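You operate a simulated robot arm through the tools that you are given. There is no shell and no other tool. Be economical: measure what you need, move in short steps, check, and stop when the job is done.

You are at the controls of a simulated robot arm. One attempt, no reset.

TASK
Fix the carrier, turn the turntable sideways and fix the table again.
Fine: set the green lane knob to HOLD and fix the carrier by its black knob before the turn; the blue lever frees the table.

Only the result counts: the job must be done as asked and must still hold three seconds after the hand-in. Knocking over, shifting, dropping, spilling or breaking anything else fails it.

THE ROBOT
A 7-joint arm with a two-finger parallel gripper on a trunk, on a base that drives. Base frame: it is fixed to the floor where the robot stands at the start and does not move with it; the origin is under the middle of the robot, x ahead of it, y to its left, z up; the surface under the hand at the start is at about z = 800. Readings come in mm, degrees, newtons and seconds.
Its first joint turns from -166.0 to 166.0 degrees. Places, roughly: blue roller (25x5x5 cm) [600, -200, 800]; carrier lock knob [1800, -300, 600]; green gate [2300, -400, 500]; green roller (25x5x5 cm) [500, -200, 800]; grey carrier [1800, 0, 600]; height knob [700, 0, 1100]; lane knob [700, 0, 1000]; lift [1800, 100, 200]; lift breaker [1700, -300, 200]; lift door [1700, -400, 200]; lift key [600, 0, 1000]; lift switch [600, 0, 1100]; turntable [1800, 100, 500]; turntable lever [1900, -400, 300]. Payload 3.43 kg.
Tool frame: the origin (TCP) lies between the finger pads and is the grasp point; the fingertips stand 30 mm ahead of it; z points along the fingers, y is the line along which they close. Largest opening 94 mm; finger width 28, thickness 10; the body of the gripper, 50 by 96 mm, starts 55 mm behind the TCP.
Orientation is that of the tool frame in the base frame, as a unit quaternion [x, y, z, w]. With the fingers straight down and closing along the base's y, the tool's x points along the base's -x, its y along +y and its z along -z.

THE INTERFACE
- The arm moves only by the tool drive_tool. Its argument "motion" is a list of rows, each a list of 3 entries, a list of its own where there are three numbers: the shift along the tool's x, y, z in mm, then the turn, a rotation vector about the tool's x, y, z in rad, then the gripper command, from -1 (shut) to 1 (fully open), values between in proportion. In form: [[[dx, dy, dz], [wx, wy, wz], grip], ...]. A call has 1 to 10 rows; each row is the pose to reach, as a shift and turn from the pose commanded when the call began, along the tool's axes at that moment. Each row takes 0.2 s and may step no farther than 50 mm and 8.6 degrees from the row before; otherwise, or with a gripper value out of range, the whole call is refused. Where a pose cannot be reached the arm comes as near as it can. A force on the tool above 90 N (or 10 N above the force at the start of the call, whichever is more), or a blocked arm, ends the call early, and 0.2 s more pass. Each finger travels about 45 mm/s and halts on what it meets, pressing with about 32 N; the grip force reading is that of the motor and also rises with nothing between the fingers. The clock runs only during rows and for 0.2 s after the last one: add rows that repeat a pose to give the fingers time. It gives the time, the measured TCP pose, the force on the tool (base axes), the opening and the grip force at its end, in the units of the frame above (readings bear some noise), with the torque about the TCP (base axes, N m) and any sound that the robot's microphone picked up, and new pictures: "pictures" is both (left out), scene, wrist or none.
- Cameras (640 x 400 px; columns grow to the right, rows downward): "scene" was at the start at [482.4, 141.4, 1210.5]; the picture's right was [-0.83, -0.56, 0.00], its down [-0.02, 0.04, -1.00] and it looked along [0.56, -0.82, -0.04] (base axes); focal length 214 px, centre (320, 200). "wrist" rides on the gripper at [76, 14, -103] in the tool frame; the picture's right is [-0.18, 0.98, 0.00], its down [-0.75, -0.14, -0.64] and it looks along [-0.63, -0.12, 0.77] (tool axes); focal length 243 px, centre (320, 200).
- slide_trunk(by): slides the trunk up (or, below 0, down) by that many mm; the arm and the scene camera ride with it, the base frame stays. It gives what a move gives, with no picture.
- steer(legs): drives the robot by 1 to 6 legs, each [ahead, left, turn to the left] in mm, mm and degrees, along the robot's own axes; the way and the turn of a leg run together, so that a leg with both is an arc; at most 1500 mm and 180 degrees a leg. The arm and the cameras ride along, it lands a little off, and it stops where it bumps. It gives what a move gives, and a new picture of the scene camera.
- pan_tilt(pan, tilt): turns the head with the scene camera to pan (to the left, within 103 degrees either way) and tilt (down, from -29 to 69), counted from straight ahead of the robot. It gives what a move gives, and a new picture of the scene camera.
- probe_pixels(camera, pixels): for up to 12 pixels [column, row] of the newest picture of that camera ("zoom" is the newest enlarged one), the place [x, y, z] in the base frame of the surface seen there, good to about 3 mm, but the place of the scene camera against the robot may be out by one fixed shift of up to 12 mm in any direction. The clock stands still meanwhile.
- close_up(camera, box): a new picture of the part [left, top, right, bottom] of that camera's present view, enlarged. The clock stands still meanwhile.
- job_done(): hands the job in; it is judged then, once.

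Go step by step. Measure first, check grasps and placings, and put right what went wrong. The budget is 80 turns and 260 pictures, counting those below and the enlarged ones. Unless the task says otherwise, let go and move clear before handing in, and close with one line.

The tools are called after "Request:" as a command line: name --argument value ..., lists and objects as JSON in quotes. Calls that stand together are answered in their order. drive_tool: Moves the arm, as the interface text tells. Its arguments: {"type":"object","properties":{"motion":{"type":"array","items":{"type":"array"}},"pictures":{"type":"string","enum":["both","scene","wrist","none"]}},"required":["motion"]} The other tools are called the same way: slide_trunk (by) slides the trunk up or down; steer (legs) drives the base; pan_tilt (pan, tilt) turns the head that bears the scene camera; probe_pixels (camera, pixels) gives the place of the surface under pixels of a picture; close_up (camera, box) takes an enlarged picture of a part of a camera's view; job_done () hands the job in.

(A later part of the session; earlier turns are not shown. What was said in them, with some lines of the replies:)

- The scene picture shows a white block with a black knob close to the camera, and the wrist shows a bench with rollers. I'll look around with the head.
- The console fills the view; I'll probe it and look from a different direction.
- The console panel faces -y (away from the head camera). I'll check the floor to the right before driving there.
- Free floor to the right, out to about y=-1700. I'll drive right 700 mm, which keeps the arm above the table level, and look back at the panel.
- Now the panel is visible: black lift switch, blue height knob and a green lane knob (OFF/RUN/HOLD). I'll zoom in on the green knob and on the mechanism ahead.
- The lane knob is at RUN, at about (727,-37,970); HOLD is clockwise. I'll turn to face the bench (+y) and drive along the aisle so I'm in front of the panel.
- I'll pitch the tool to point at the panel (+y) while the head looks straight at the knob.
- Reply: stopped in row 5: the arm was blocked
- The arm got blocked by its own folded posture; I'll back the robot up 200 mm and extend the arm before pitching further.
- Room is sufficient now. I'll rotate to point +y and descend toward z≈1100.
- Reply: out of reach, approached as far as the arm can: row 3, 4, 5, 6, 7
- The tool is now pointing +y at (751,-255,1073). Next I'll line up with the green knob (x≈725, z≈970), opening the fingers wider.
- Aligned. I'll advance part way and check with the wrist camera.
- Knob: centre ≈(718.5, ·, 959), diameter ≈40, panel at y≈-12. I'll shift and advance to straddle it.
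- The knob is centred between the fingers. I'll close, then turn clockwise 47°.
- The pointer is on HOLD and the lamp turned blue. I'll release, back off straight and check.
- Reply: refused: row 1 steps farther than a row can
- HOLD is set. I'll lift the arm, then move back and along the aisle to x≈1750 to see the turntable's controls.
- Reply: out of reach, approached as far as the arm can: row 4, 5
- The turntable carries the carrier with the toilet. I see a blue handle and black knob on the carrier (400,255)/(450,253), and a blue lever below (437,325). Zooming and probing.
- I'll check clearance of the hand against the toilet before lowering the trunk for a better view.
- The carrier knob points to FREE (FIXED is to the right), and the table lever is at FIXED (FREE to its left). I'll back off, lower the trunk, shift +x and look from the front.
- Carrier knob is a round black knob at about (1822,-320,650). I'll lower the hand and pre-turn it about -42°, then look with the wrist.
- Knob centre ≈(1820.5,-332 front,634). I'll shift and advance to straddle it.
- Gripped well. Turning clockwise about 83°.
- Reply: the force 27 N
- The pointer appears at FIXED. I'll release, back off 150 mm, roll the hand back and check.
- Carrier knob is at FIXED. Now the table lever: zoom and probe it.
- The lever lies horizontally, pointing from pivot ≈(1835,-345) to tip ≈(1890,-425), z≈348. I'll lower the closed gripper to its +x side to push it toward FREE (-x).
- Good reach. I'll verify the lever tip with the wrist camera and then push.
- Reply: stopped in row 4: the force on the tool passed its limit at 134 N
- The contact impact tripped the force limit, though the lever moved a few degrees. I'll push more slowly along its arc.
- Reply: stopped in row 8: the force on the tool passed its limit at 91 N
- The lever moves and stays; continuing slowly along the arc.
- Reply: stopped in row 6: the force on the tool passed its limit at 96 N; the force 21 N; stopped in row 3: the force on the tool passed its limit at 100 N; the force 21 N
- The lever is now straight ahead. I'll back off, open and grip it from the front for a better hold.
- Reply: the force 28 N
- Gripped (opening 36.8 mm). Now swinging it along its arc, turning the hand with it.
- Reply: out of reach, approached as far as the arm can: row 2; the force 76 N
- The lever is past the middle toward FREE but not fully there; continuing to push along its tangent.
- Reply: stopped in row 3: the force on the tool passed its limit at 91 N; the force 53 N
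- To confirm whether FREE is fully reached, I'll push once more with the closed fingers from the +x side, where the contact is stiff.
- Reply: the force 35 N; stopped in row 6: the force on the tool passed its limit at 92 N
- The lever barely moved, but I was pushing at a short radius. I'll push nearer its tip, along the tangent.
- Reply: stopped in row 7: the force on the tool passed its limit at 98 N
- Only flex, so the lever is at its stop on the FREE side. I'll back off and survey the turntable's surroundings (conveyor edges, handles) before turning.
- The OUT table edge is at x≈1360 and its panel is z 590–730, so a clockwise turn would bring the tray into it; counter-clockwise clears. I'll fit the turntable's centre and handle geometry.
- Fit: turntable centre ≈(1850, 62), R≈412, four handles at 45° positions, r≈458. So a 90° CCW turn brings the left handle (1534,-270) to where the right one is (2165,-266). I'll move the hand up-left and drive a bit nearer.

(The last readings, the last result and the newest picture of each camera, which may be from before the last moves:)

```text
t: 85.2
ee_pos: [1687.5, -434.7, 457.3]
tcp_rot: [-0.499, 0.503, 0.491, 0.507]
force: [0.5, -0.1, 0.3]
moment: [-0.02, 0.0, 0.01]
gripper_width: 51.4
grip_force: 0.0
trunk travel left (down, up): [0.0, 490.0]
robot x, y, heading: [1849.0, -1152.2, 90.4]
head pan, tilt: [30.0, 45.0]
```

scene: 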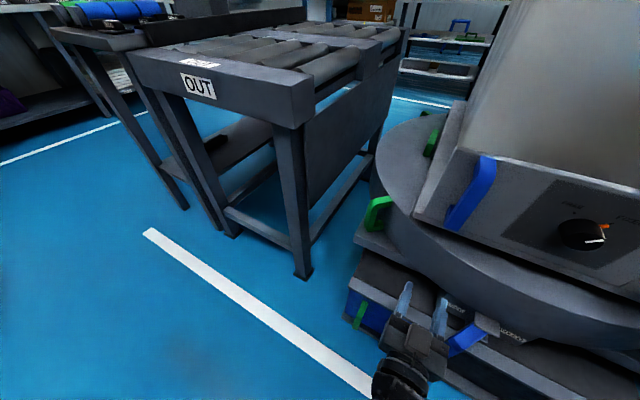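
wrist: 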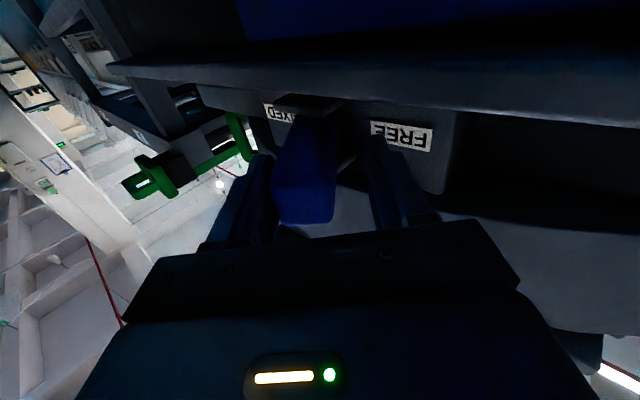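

Request:
probe_pixels --camera "scene" --pixels '[[313, 100], [305, 210], [303, 275], [295, 110], [368, 220], [380, 205], [388, 198], [370, 205], [366, 230]]'

Request:
close_up --camera "scene" --box '[340, 180, 420, 250]'

```text
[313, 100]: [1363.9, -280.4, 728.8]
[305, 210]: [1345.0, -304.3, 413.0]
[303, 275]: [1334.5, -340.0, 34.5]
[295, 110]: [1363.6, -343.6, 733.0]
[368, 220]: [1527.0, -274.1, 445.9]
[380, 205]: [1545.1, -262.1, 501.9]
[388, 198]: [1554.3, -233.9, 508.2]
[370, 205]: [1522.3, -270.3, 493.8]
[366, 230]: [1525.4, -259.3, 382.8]
```

```text
5.71 times, centred on (380, 215) of scene
```

zoom: 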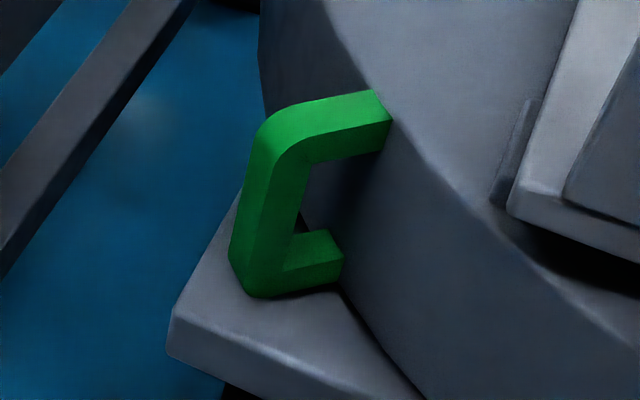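

The table leg is at x≈1345 (y<-300), and the gate handle limits yaw at the other end, so I'll cage the handle loosely and yaw only partially. First, approach the left handle.

Request:
drive_tool --motion '[[[0, 42, 2], [0.108, 0, 0], 0.1], [[0, 84, 4], [0.216, 0, 0], 0.1], [[0, 127, 6], [0.324, 0, 0], 0.1], [[0, 170, 8], [0.432, 0, 0], 0.1], [[0, 212, 10], [0.54, 0, 0], 0.1]]' --pictures "both"

```text
t: 86.4
ee_pos: [1475.0, -420.5, 454.1]
tcp_rot: [-0.345, 0.615, 0.338, 0.623]
force: [-1.0, -0.2, 0.2]
moment: [0.0, -0.03, -0.02]
gripper_width: 51.8
grip_force: 0.1
trunk travel left (down, up): [0.0, 490.0]
robot x, y, heading: [1849.8, -1154.8, 90.3]
head pan, tilt: [30.0, 45.0]
```

scene: 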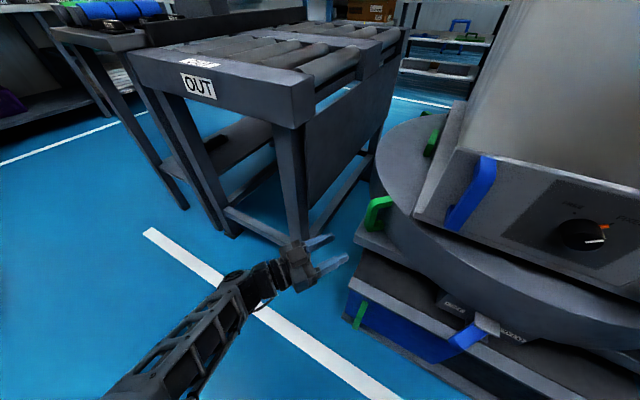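
wrist: 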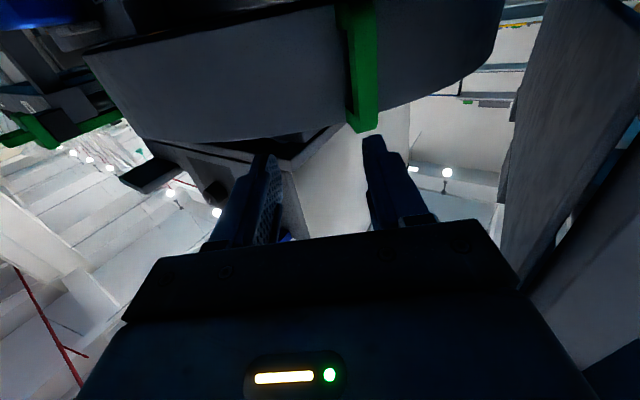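

Request:
probe_pixels --camera "wrist" --pixels '[[362, 60], [350, 60], [374, 60], [362, 100], [362, 120], [362, 20], [378, 100]]'

```text
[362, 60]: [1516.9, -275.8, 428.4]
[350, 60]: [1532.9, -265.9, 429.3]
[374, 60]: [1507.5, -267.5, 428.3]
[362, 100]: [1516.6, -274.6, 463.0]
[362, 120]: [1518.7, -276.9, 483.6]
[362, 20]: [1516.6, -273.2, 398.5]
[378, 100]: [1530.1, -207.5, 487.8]
```

Handle bar centre ≈(1520,-265) by the wrist camera. I'll shift sideways, then advance to straddle it.

Request:
drive_tool --motion '[[[0, 22, 10], [0, 0, 0], 0.1], [[0, 45, 20], [0, 0, 0], 0.1], [[0, 45, 60], [0, 0, 0], 0.1], [[0, 45, 90], [0, 0, 0], 0.1]]' --pictures "wrist"

Request:
probe_pixels --camera "wrist" --pixels '[[310, 100], [320, 100], [330, 100], [310, 130], [320, 130], [330, 130], [300, 100], [340, 100]]'

```text
t: 87.1
ee_pos: [1378.3, -448.7, 448.5]
tcp_rot: [-0.404, 0.577, 0.392, 0.591]
force: [-0.1, -0.1, 0.5]
moment: [-0.03, 0.0, -0.01]
gripper_width: 51.8
grip_force: 0.1
trunk travel left (down, up): [0.0, 490.0]
robot x, y, heading: [1848.3, -1152.5, 90.3]
head pan, tilt: [30.0, 45.0]
stopped in row 3: the arm was blocked; the commanded pose is now the measured one
```

wrist: 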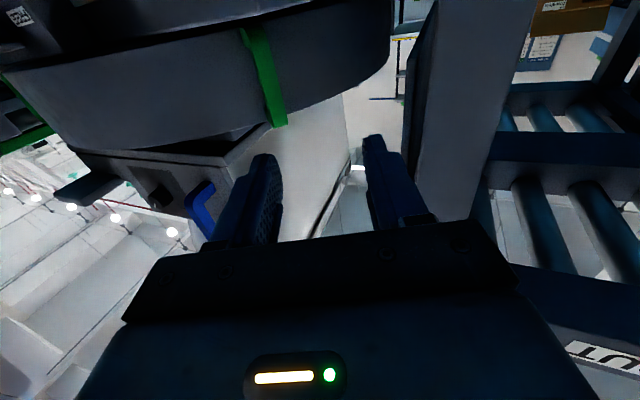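

```text
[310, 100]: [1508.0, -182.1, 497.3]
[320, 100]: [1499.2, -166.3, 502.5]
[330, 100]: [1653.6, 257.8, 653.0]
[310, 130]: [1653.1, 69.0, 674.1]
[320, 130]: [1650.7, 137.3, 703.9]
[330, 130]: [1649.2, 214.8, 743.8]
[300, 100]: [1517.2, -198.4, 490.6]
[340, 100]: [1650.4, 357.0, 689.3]
```

Unexpected swing of the arm; checking the scene.

Request:
pan_tilt --pan 30 --tilt 50

```text
t: 87.8
ee_pos: [1380.3, -447.8, 447.8]
tcp_rot: [-0.403, 0.578, 0.391, 0.592]
force: [0.6, -0.1, 0.4]
moment: [0.01, 0.01, -0.04]
gripper_width: 51.7
grip_force: 0.1
trunk travel left (down, up): [0.0, 490.0]
robot x, y, heading: [1852.4, -1153.4, 90.1]
head pan, tilt: [30.0, 50.0]
```

scene: 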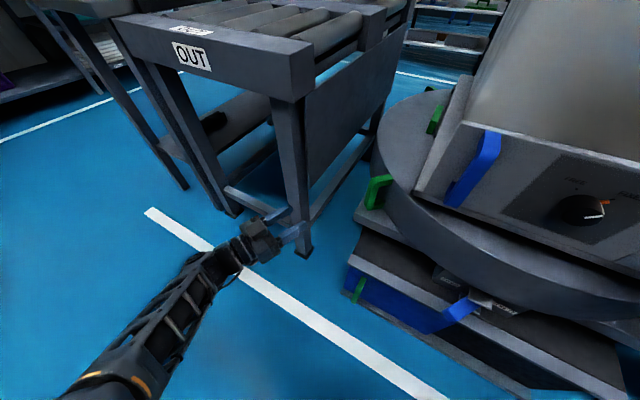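

No contact, only an arm joint limit. I'll bring the hand back to +x and straighten to +y; I'll work the handle with the tool pointing straight +y instead.

Request:
drive_tool --motion '[[[-1, -30, 0], [-0.08, 0, 0], 0.1], [[-3, -60, 15], [-0.16, 0, 0], 0.1], [[-5, -90, 35], [-0.24, 0, 0], 0.1], [[-7, -120, 60], [-0.38, 0, 0], 0.1], [[-7, -125, 72], [-0.38, 0, 0], 0.1]]' --pictures "wrist"

```text
t: 89.0
ee_pos: [1521.9, -426.4, 459.1]
tcp_rot: [0.507, -0.494, -0.494, -0.504]
force: [-0.2, 0.6, 0.0]
moment: [-0.02, -0.01, 0.03]
gripper_width: 51.8
grip_force: 0.1
trunk travel left (down, up): [0.0, 490.0]
robot x, y, heading: [1851.3, -1155.0, 90.3]
head pan, tilt: [30.0, 50.0]
```

wrist: 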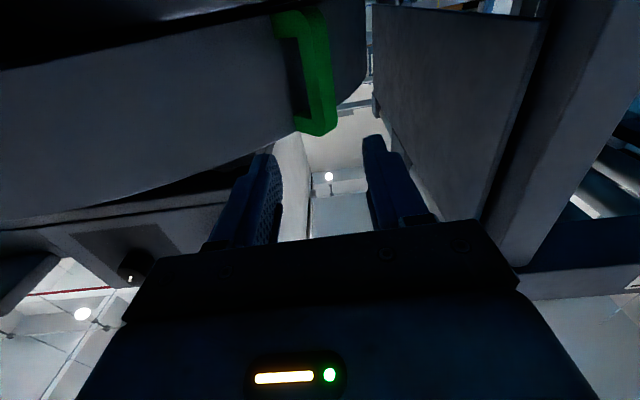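

Request:
probe_pixels --camera "wrist" --pixels '[[309, 80], [318, 80], [325, 80], [332, 80], [312, 110], [320, 120], [332, 120], [290, 20], [300, 60]]'

Request:
close_up --camera "wrist" --box '[250, 0, 390, 150]'

```text
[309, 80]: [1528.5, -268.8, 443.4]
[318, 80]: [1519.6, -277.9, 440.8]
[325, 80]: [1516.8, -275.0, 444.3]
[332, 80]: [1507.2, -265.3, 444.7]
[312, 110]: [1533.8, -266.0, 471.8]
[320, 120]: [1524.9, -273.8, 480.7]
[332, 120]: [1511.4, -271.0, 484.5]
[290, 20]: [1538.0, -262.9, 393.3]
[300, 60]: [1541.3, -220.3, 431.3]
```

```text
2.67 times, centred on (320, 75) of wrist
```

zoom: 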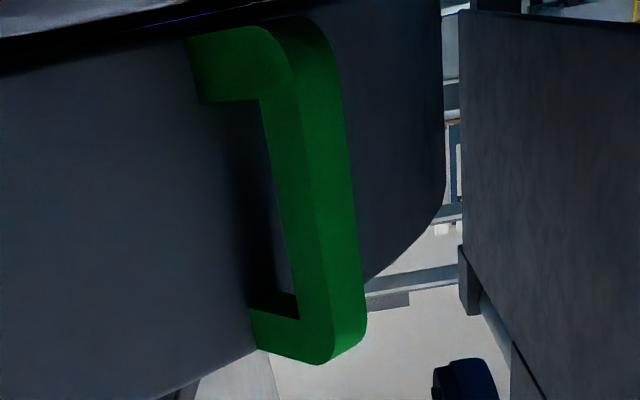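

Bar centre ≈(1519.5,-266). Advancing straight with a 42 mm opening.

Request:
drive_tool --motion '[[[2, 2, 40], [0, 0, 0], -0.1], [[2, 2, 80], [0, 0, 0], -0.1], [[2, 2, 115], [0, 0, 0], -0.1], [[2, 2, 146], [0, 0, 0], -0.1]]' --pictures "both"

```text
t: 90.0
ee_pos: [1520.3, -280.8, 457.0]
tcp_rot: [0.507, -0.495, -0.493, -0.505]
force: [-1.0, -0.5, 0.0]
moment: [0.01, 0.0, -0.04]
gripper_width: 42.4
grip_force: 0.1
trunk travel left (down, up): [0.0, 490.0]
robot x, y, heading: [1851.1, -1158.0, 90.1]
head pan, tilt: [30.0, 50.0]
```

scene: 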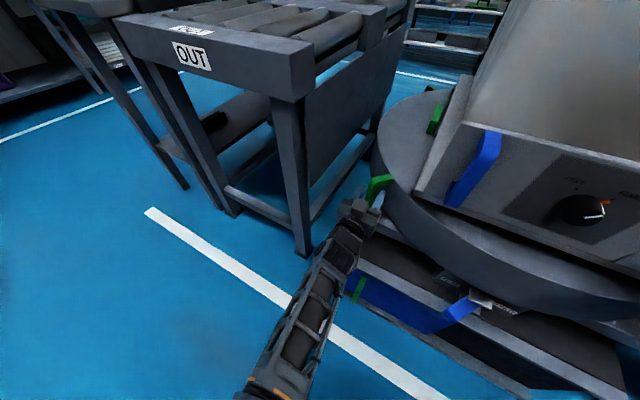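
wrist: 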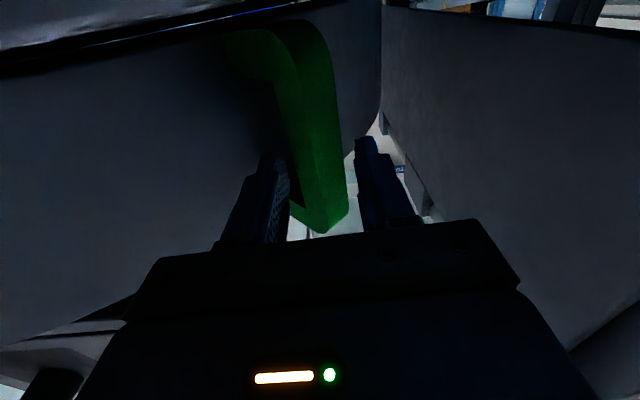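

The handle is caged between the fingers. Starting the CCW turn slowly along the arc.

Request:
drive_tool --motion '[[[0, -7.4, -7], [0, 0, 0], -0.1], [[0, -15, -13.8], [0, 0, 0], -0.1], [[0, -22.8, -20.4], [0, 0, 0], -0.1], [[1, -30.7, -26.8], [0, 0, 0], -0.1], [[1, -38.7, -33.1], [0, 0, 0], -0.1], [[1, -46.9, -39.2], [0, 0, 0], -0.1], [[1, -55.2, -45.1], [0, 0, 0], -0.1], [[1, -63.6, -50.8], [0, 0, 0], -0.1], [[2, -72, -56.3], [0, 0, 0], -0.1], [[2, -80.6, -61.7], [0, 0, 0], -0.1]]' --pictures "both"

```text
t: 92.2
ee_pos: [1603.2, -341.0, 457.2]
tcp_rot: [0.506, -0.495, -0.494, -0.505]
force: [0.0, 0.9, -0.6]
moment: [0.02, 0.04, -0.03]
gripper_width: 42.4
grip_force: 0.0
trunk travel left (down, up): [0.0, 490.0]
robot x, y, heading: [1849.2, -1153.4, 90.1]
head pan, tilt: [30.0, 50.0]
```

scene: 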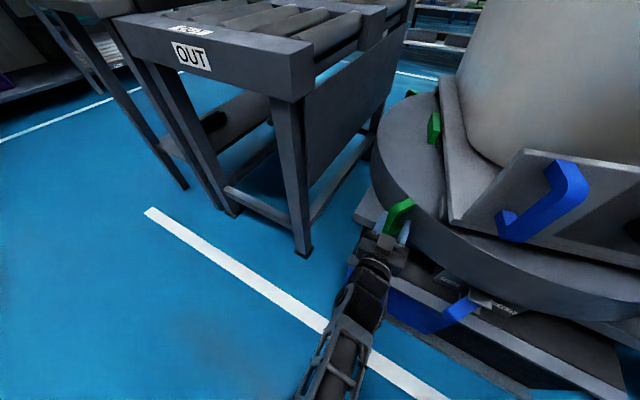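
wrist: 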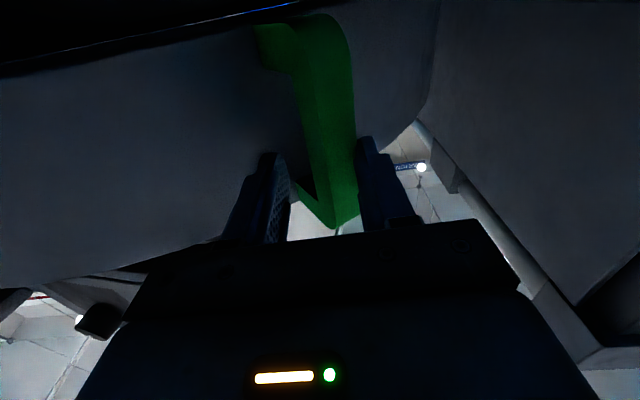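

It turns freely, following the fingers. Continuing along the arc at 20 mm per row.

Request:
drive_tool --motion '[[[0, -17.6, -10], [0, 0, 0], -0.1], [[1, -35.6, -19.3], [0, 0, 0], -0.1], [[1, -54.1, -27.8], [0, 0, 0], -0.1], [[2, -72.9, -35.5], [0, 0, 0], -0.1], [[2, -92, -42.4], [0, 0, 0], -0.1], [[2, -111.3, -48.4], [0, 0, 0], -0.1], [[3, -131, -53.6], [0, 0, 0], -0.1], [[3, -150.8, -57.9], [0, 0, 0], -0.1], [[4, -170.8, -61.3], [0, 0, 0], -0.1], [[4, -190.9, -63.9], [0, 0, 0], -0.1]]' --pictures "wrist"

Request:
pan_tilt --pan -20 --tilt 40

```text
t: 94.4
ee_pos: [1792.2, -404.5, 459.8]
tcp_rot: [0.506, -0.495, -0.494, -0.505]
force: [-0.5, 0.5, 0.1]
moment: [0.03, -0.04, 0.02]
gripper_width: 42.4
grip_force: 0.1
trunk travel left (down, up): [0.0, 490.0]
robot x, y, heading: [1848.0, -1153.0, 90.3]
head pan, tilt: [30.0, 50.0]
```

wrist: 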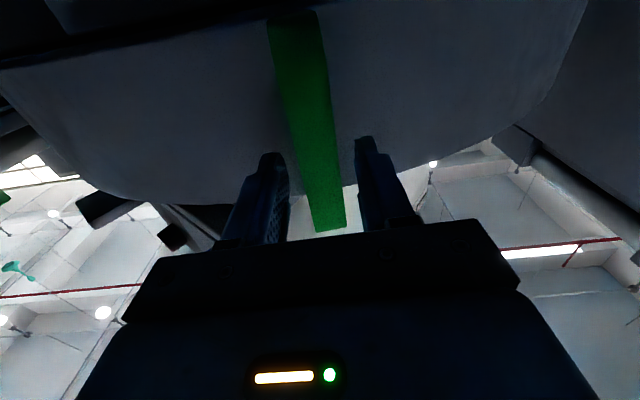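

```text
t: 95.6
ee_pos: [1789.7, -405.5, 458.7]
tcp_rot: [0.506, -0.495, -0.493, -0.505]
force: [0.2, 0.2, 0.6]
moment: [0.03, -0.03, 0.0]
gripper_width: 42.2
grip_force: 0.1
trunk travel left (down, up): [0.0, 490.0]
robot x, y, heading: [1851.3, -1152.7, 89.9]
head pan, tilt: [-20.0, 40.0]
```

scene: 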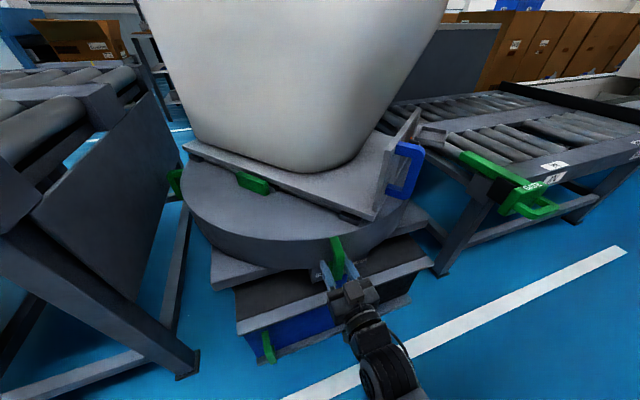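

About 38° done. Continuing.

Request:
drive_tool --motion '[[[0, -20.1, -1.8], [0, 0, 0], -0.1], [[1, -40.4, -2.7], [0, 0, 0], -0.1], [[2, -60.6, -2.7], [0, 0, 0], -0.1], [[2, -80.8, -1.8], [0, 0, 0], -0.1], [[3, -101, 0], [0, 0, 0], -0.1], [[3, -121, 2.5], [0, 0, 0], -0.1], [[4, -141, 6], [0, 0, 0], -0.1], [[4, -160.8, 10.4], [0, 0, 0], -0.1], [[5, -180.4, 15.6], [0, 0, 0], -0.1], [[5, -199.7, 21.7], [0, 0, 0], -0.1]]' --pictures "both"

```text
t: 97.8
ee_pos: [1992.4, -382.7, 458.5]
tcp_rot: [0.507, -0.494, -0.494, -0.505]
force: [0.2, 0.5, -0.4]
moment: [-0.02, 0.01, 0.03]
gripper_width: 42.3
grip_force: 0.0
trunk travel left (down, up): [0.0, 490.0]
robot x, y, heading: [1852.1, -1150.1, 90.2]
head pan, tilt: [-20.0, 40.0]
```

scene: 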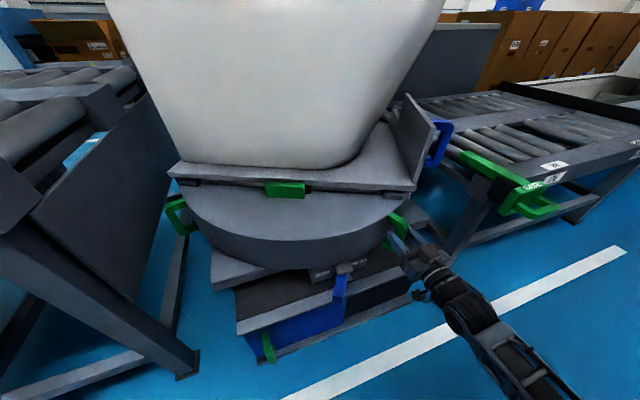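
wrist: 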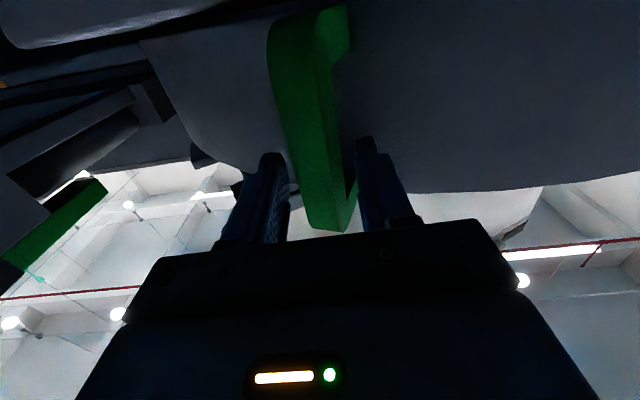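

About 64° done, clear of everything. Continuing toward ~86°.

Request:
drive_tool --motion '[[[0, -17, 4.9], [0, 0, 0], -0.1], [[1, -33.5, 11.6], [0, 0, 0], -0.1], [[1, -49.8, 19], [0, 0, 0], -0.1], [[2, -65.7, 27], [0, 0, 0], -0.1], [[2, -81.4, 35.6], [0, 0, 0], -0.1], [[2, -96.7, 44.8], [0, 0, 0], -0.1], [[3, -111.6, 54.6], [0, 0, 0], -0.1], [[3, -126.2, 64.9], [0, 0, 0], -0.1], [[3, -140.3, 75.8], [0, 0, 0], -0.1], [[4, -154, 87.2], [0, 0, 0], -0.1]]' --pictures "both"

Request:
probe_pixels --camera "wrist" --pixels '[[310, 60], [320, 60], [330, 60], [340, 60], [320, 100], [330, 100], [340, 100], [310, 100]]'

```text
t: 100.0
ee_pos: [2146.1, -296.6, 457.3]
tcp_rot: [0.507, -0.494, -0.493, -0.506]
force: [-0.3, -0.1, -0.5]
moment: [0.01, -0.02, 0.03]
gripper_width: 42.6
grip_force: 0.1
trunk travel left (down, up): [0.0, 490.0]
robot x, y, heading: [1851.2, -1151.6, 90.4]
head pan, tilt: [-20.0, 40.0]
```

scene: 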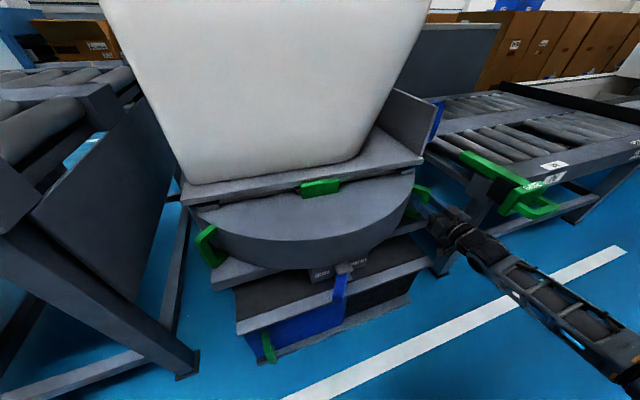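
wrist: 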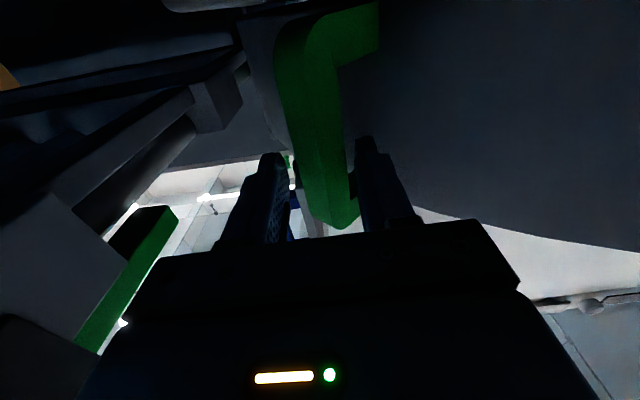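

```text
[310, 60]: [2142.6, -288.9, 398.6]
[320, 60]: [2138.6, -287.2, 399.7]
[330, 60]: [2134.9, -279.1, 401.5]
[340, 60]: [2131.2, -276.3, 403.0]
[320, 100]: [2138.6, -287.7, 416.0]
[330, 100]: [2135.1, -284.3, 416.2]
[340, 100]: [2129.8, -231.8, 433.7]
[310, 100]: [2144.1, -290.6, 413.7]
```

Nearly there. I'll go on a few degrees and then measure the carrier's edge orientation.

Request:
drive_tool --motion '[[[0, -8, 5], [0, 0, 0], -0.1], [[0, -14, 9], [0, 0, 0], -0.1], [[0, -20, 13], [0, 0, 0], -0.1], [[0, -20, 13], [0, 0, 0], -0.1]]' --pictures "scene"

Request:
close_up --camera "scene" --box '[170, 140, 450, 280]'

Request:
probe_pixels --camera "scene" --pixels '[[190, 200], [230, 197], [270, 192], [295, 190], [350, 181], [380, 176], [410, 168], [420, 150], [205, 245], [210, 255], [320, 188], [425, 195]]'

```text
t: 101.0
ee_pos: [2164.6, -282.9, 457.1]
tcp_rot: [0.507, -0.494, -0.493, -0.505]
force: [0.7, 0.0, -0.3]
moment: [-0.01, 0.03, -0.02]
gripper_width: 42.3
grip_force: 0.1
trunk travel left (down, up): [0.0, 490.0]
robot x, y, heading: [1851.0, -1154.8, 89.9]
head pan, tilt: [-20.0, 40.0]
```

scene: 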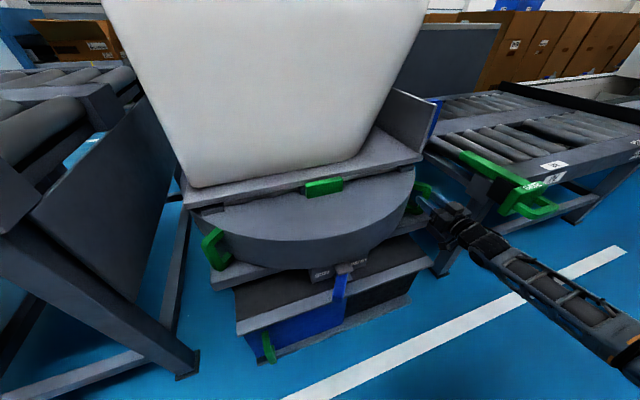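

```text
2.29 times, centred on (310, 210) of scene
```

zoom: 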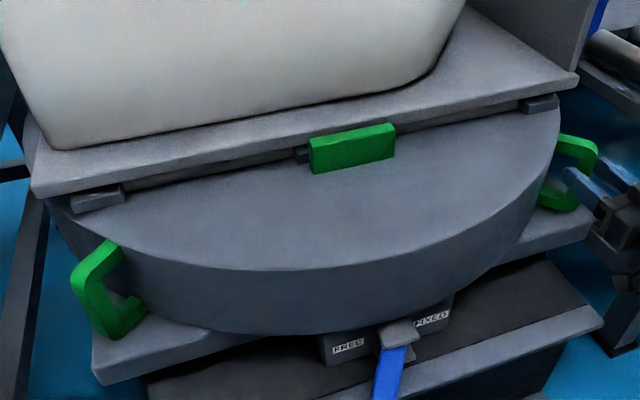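

```text
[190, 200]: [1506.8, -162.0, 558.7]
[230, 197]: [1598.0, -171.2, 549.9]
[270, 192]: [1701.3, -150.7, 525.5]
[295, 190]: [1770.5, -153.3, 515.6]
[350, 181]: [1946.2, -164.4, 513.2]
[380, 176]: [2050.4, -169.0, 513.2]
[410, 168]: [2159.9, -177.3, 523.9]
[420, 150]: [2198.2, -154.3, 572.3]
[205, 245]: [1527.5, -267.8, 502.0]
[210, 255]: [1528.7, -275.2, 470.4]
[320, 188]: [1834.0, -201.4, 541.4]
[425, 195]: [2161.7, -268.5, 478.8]
```

Request:
probe_pixels --camera "zoom" --pixels '[[60, 183], [120, 172], [180, 160], [240, 149], [290, 139], [410, 116], [460, 107], [510, 97], [555, 88], [35, 188], [330, 160], [385, 150]]'

Request:
close_up --camera "scene" --box '[380, 80, 460, 240]'

```text
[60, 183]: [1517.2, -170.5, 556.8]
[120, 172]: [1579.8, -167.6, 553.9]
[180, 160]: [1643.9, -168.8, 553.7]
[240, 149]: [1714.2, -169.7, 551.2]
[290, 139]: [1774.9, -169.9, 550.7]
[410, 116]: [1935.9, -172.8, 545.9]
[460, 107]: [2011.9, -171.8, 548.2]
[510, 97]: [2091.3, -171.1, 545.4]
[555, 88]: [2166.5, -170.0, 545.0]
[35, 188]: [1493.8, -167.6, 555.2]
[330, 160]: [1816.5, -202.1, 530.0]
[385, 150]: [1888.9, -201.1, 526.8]
```

```text
2.50 times, centred on (420, 160) of scene
```

zoom: 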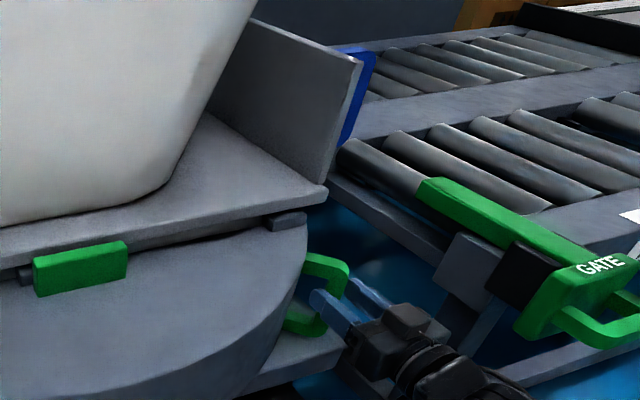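

The carrier edge is straight along x to within ~0.3° (y −167.6…−171 over 670 mm), so the table is at 90°. I'll open slightly, withdraw and go to the left side of the lever.

Request:
drive_tool --motion '[[[0, 0, 0], [0, 0, 0], 0.02], [[0, 0, 0], [0, 0, 0], 0.02], [[0, 0, -35], [0, 0, 0], 0.02], [[0, 0, -80], [0, 0, 0], 0.02], [[0, 0, -125], [0, 0, 0], 0.02], [[0, 0, -170], [0, 0, 0], 0.02], [[0, 0, -215], [0, 0, 0], 0.02]]' --pictures "none"

Request:
drive_tool --motion '[[[10, 48, 0], [0, 0, 0], -1], [[20, 96, 0], [0, 0, 0], -1], [[30, 144, 0], [0, 0, 0], -1], [[40, 192, 0], [0, 0, 0], -1], [[50, 240, 0], [0, 0, 0], -1], [[60, 288, 0], [0, 0, 0], -1], [[70, 336, 0], [0, 0, 0], -1], [[90, 380, 0], [0, 0, 0], -1], [[110, 420, 0], [0, 0, 0], -1], [[129, 432, 0], [0, 0, 0], -1]]' --pictures "both"

```text
t: 102.8
ee_pos: [2121.2, -460.7, 459.9]
tcp_rot: [-0.512, 0.475, 0.528, 0.483]
force: [-0.6, 1.0, 0.8]
moment: [-0.01, 0.01, 0.0]
gripper_width: 47.9
grip_force: 0.2
trunk travel left (down, up): [0.0, 490.0]
robot x, y, heading: [1849.5, -1156.2, 90.2]
head pan, tilt: [-20.0, 40.0]
stopped in row 7: the arm was blocked; the commanded pose is now the measured one
```

```text
t: 105.0
ee_pos: [1694.5, -495.1, 331.1]
tcp_rot: [-0.512, 0.474, 0.527, 0.485]
force: [-0.4, 0.1, -0.2]
moment: [0.01, 0.02, -0.05]
gripper_width: 0.1
grip_force: 32.1
trunk travel left (down, up): [0.0, 490.0]
robot x, y, heading: [1849.3, -1154.5, 90.4]
head pan, tilt: [-20.0, 40.0]
```

scene: 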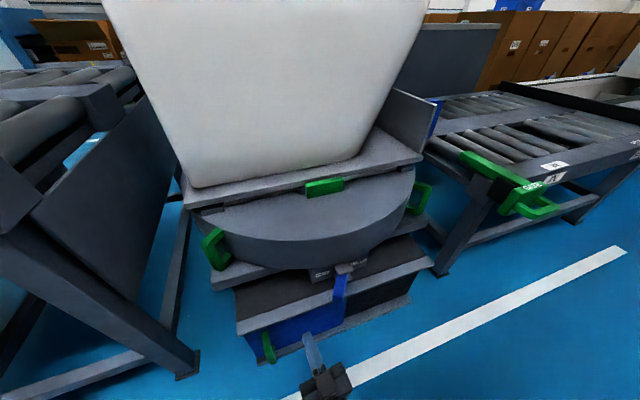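
wrist: 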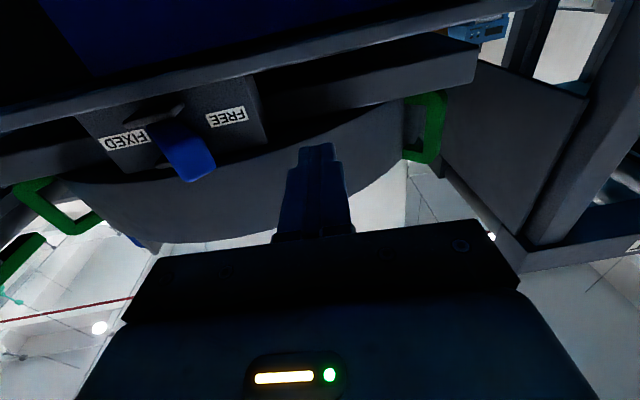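

The hand is on the left of the lever. Probing the lever before pushing.

Request:
probe_pixels --camera "wrist" --pixels '[[190, 165], [205, 165], [180, 178], [212, 172], [175, 140], [200, 145], [160, 150]]'

Request:
close_up --camera "scene" --box '[190, 170, 450, 350]'

```text
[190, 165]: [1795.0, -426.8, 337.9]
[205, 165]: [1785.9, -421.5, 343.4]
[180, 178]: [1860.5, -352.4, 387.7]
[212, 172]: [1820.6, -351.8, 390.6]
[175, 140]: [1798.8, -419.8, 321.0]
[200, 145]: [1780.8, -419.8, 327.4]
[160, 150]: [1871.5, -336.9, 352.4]
```

```text
2.22 times, centred on (320, 260) of scene
```

zoom: 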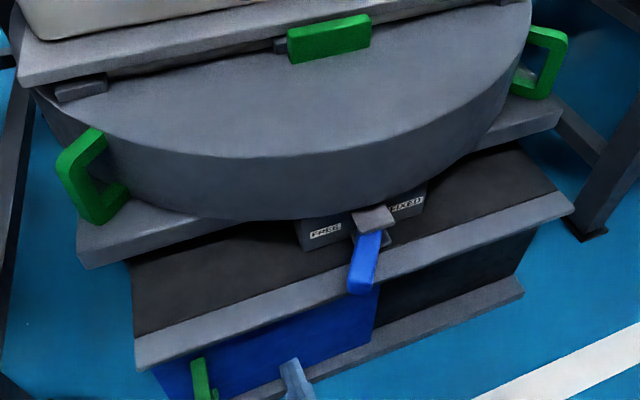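

Request:
drive_tool --motion '[[[-4, -20, 20], [0, 0, 0], -1], [[-7, -42, 42], [0, 0, 0], -1], [[-7, -62, 58], [0, 0, 0], -1], [[-7, -72, 58], [0, 0, 0], -1], [[-7, -78, 57], [0, 0, 0], -1], [[-7, -82, 56], [0, 0, 0], -1], [[-7, -86, 55], [0, 0, 0], -1], [[-7, -90, 54], [0, 0, 0], -1], [[-7, -94, 53], [0, 0, 0], -1], [[-7, -98, 52], [0, 0, 0], -1]]' --pictures "none"

Request:
drive_tool --motion '[[[0, -4, -1], [0, 0, 0], -1], [[0, -8, -2], [0, 0, 0], -1], [[0, -12, -2], [0, 0, 0], -1], [[0, -16, -2], [0, 0, 0], -1], [[0, -20, -2], [0, 0, 0], -1], [[0, -24, -2], [0, 0, 0], -1], [[0, -28, -2], [0, 0, 0], -1], [[0, -32, -2], [0, 0, 0], -1], [[0, -36, -1], [0, 0, 0], -1], [[0, -40, 0], [0, 0, 0], -1]]' --pictures "scene"

Request:
close_up --camera "scene" --box '[290, 230, 400, 310]'

```text
t: 107.2
ee_pos: [1792.9, -434.3, 340.5]
tcp_rot: [-0.509, 0.477, 0.525, 0.487]
force: [0.4, 0.5, 0.8]
moment: [-0.01, 0.01, -0.03]
gripper_width: 0.0
grip_force: 31.9
trunk travel left (down, up): [0.0, 490.0]
robot x, y, heading: [1851.4, -1154.0, 89.9]
head pan, tilt: [-20.0, 40.0]
```

```text
t: 109.0
ee_pos: [1817.4, -440.6, 338.1]
tcp_rot: [-0.513, 0.474, 0.528, 0.483]
force: [-2.1, -15.8, 10.5]
moment: [-0.23, -0.17, -0.21]
gripper_width: 0.1
grip_force: 32.2
trunk travel left (down, up): [0.0, 490.0]
robot x, y, heading: [1849.1, -1152.3, 90.4]
head pan, tilt: [-20.0, 40.0]
stopped in row 9: the force on the tool passed its limit at 93 N (the readings are from after the stop); the commanded pose is now the measured one
```

scene: 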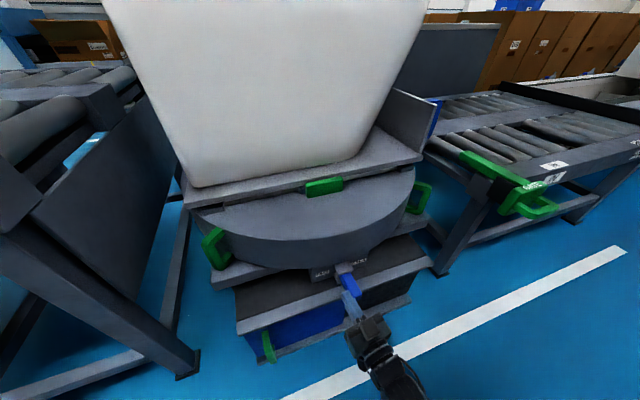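

```text
5.00 times, centred on (345, 270) of scene
```

zoom: 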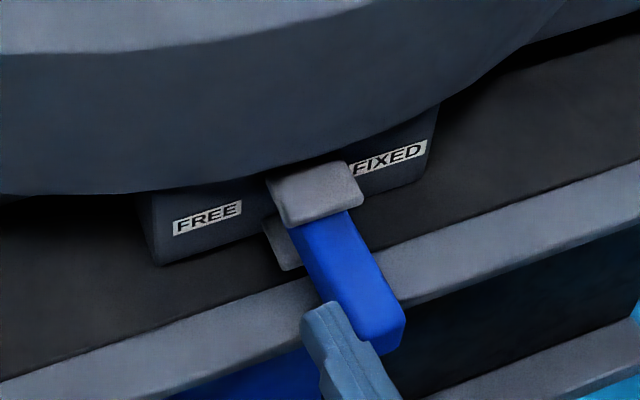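

The lever is moving toward FIXED. Continuing.

Request:
drive_tool --motion '[[[0, -4, -2], [0, 0, 0], -1], [[0, -8, -2], [0, 0, 0], -1], [[0, -12, -1], [0, 0, 0], -1], [[0, -16, 0], [0, 0, 0], -1], [[0, -20, 1], [0, 0, 0], -1], [[0, -24, 2], [0, 0, 0], -1], [[0, -28, 4], [0, 0, 0], -1], [[0, -32, 6], [0, 0, 0], -1], [[0, -36, 8], [0, 0, 0], -1]]' --pictures "none"

Request:
drive_tool --motion '[[[0, -4, 1], [0, 0, 0], -1], [[0, -8, 2], [0, 0, 0], -1], [[0, -12, 3], [0, 0, 0], -1], [[0, -16, 5], [0, 0, 0], -1], [[0, -20, 7], [0, 0, 0], -1], [[0, -24, 9], [0, 0, 0], -1], [[0, -28, 11], [0, 0, 0], -1]]' --pictures "scene"

Request:
close_up --camera "scene" --box '[290, 230, 400, 310]'

```text
t: 111.0
ee_pos: [1850.4, -432.3, 336.3]
tcp_rot: [-0.516, 0.472, 0.529, 0.481]
force: [-30.9, -46.8, 8.5]
moment: [0.15, 0.06, 0.69]
gripper_width: 0.0
grip_force: 32.0
trunk travel left (down, up): [0.0, 490.0]
robot x, y, heading: [1845.7, -1154.7, 90.5]
head pan, tilt: [-20.0, 40.0]
```

```text
t: 111.5
ee_pos: [1848.5, -432.2, 336.4]
tcp_rot: [-0.518, 0.471, 0.531, 0.478]
force: [-5.3, -8.5, 5.5]
moment: [0.1, 0.05, 0.13]
gripper_width: 0.0
grip_force: 31.9
trunk travel left (down, up): [0.0, 490.0]
robot x, y, heading: [1848.9, -1155.2, 90.4]
head pan, tilt: [-20.0, 40.0]
stopped in row 2: the force on the tool passed its limit at 95 N (the readings are from after the stop); the commanded pose is now the measured one
```

scene: 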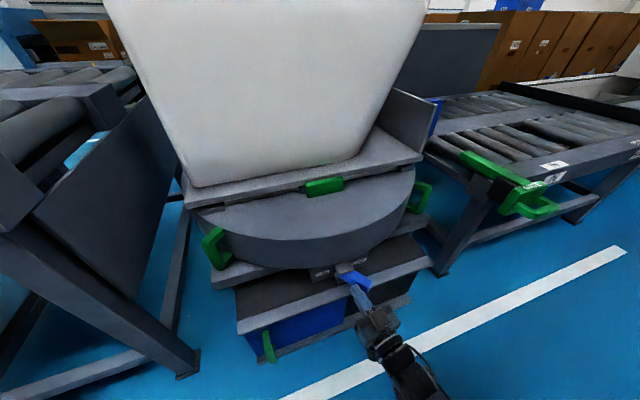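

```text
5.00 times, centred on (345, 270) of scene
```

zoom: 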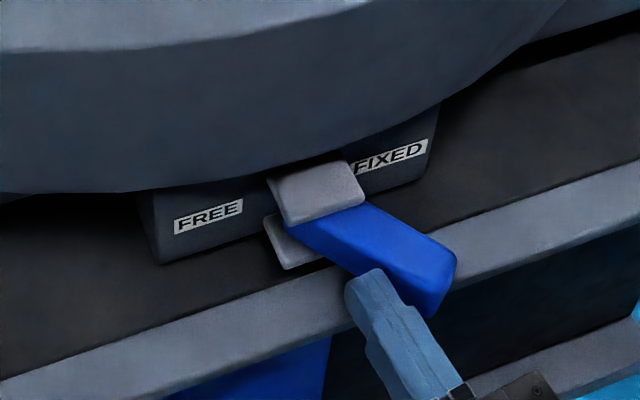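

The lever seems back at FIXED; comparing its tip with the original (1883–1888, -426).

Request:
probe_pixels --camera "zoom" --pixels '[[455, 258], [450, 275], [430, 295], [440, 310], [400, 240], [380, 230], [350, 220], [420, 270]]'

Request:
drive_tool --motion '[[[0, 4, -5], [0, 0, 0], -1], [[0, 4, -45], [0, 0, 0], -1], [[0, 4, -75], [0, 0, 0], -1]]' --pictures "both"

Request:
probe_pixels --camera "wrist" --pixels '[[270, 70], [280, 80], [290, 90], [300, 90], [310, 80], [270, 90], [300, 70]]'

```text
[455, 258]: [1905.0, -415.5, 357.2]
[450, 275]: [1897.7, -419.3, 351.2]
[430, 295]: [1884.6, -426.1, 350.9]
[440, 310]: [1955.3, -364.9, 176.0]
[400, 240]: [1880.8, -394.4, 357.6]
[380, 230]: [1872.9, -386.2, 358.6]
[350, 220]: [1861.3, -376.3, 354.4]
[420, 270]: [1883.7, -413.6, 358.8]
```

```text
t: 112.3
ee_pos: [1854.7, -506.7, 335.7]
tcp_rot: [-0.516, 0.472, 0.53, 0.479]
force: [-0.5, -0.3, 0.9]
moment: [0.01, 0.03, 0.0]
gripper_width: 0.2
grip_force: 32.0
trunk travel left (down, up): [0.0, 490.0]
robot x, y, heading: [1847.8, -1159.1, 90.4]
head pan, tilt: [-20.0, 40.0]
```

scene: 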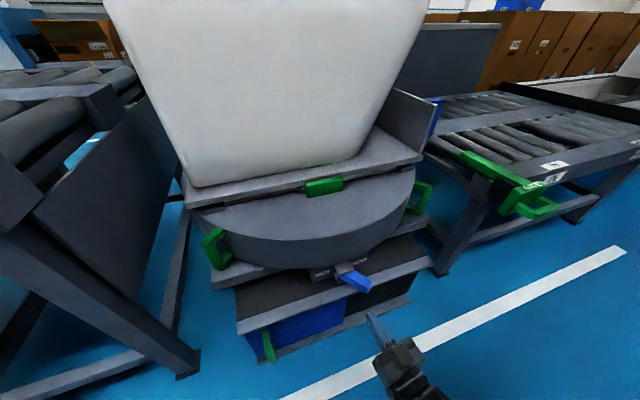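
wrist: 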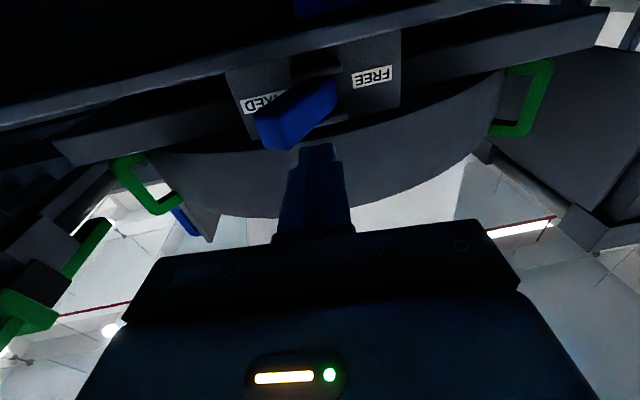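

```text
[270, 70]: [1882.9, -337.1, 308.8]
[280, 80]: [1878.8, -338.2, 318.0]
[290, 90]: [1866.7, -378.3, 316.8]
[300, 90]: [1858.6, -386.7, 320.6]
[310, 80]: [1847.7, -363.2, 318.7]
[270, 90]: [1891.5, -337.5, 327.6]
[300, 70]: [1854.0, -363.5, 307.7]
```

The lever is at FIXED (tip at or beyond its original place). I'll re-check the carrier edge angle and back the arm well clear.

Request:
close_up --camera "scene" --box '[170, 140, 450, 280]'

Request:
probe_pixels --camera "zoom" --pixels '[[60, 183], [120, 172], [180, 160], [240, 149], [290, 139], [410, 116], [460, 107], [510, 97], [555, 88]]'

Request:
steer --legs '[[-150, 0, 0]]'

Request:
pan_tilt --pan 45 --tilt 5

```text
2.29 times, centred on (310, 210) of scene
```

zoom: 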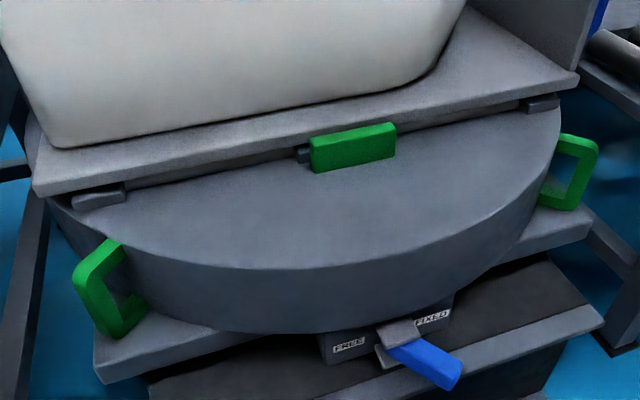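

```text
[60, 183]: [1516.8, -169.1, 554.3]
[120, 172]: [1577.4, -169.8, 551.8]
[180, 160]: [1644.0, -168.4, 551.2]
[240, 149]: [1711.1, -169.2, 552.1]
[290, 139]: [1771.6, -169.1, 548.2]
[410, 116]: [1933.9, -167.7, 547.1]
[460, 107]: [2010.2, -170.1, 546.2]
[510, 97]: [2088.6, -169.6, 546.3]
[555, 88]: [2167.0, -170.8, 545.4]
```

```text
t: 113.6
ee_pos: [1854.9, -658.5, 334.4]
tcp_rot: [-0.517, 0.472, 0.53, 0.479]
force: [0.3, 0.0, 0.6]
moment: [0.0, -0.03, 0.01]
gripper_width: 0.0
grip_force: 32.6
trunk travel left (down, up): [0.0, 490.0]
robot x, y, heading: [1846.3, -1303.6, 90.5]
head pan, tilt: [-20.0, 40.0]
```

scene: 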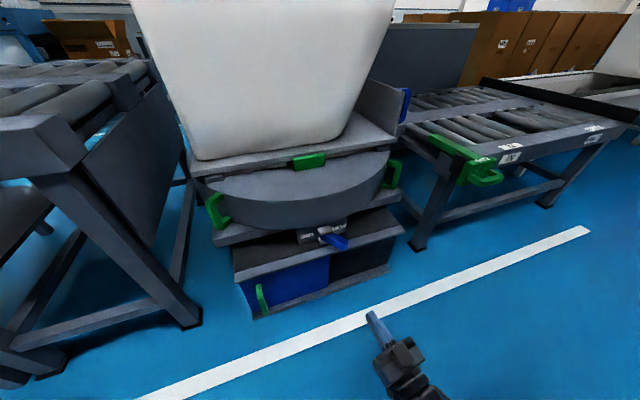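

```text
t: 115.0
ee_pos: [1855.6, -657.7, 334.5]
tcp_rot: [-0.517, 0.471, 0.531, 0.478]
force: [-0.1, 0.7, 0.5]
moment: [0.0, -0.02, -0.01]
gripper_width: 0.0
grip_force: 31.8
trunk travel left (down, up): [0.0, 490.0]
robot x, y, heading: [1846.9, -1305.5, 90.2]
head pan, tilt: [45.0, 5.0]
```

scene: 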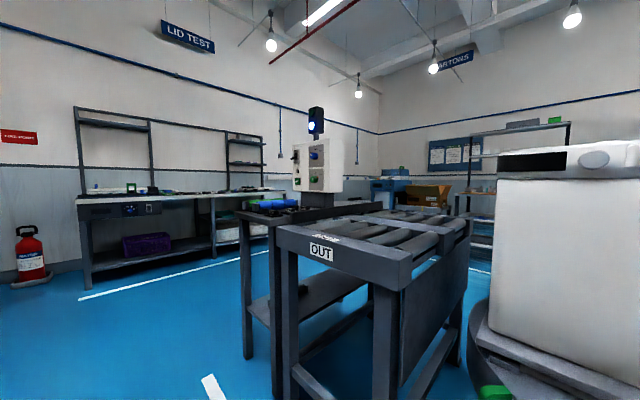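

The carrier edge lies straight along x (y ≈ -169 throughout). The lever shows FIXED, the lamp is still blue for HOLD, and the arm is clear, so I'm handing in.

Request:
job_done

```text
The job is handed in.
```

The job is handed in. The lane knob is at HOLD and the carrier knob is at FIXED. The turntable has been turned 90° counter-clockwise, and its lever is back at FIXED. I judged the lock by the lever's position and did not push on the table to test it.
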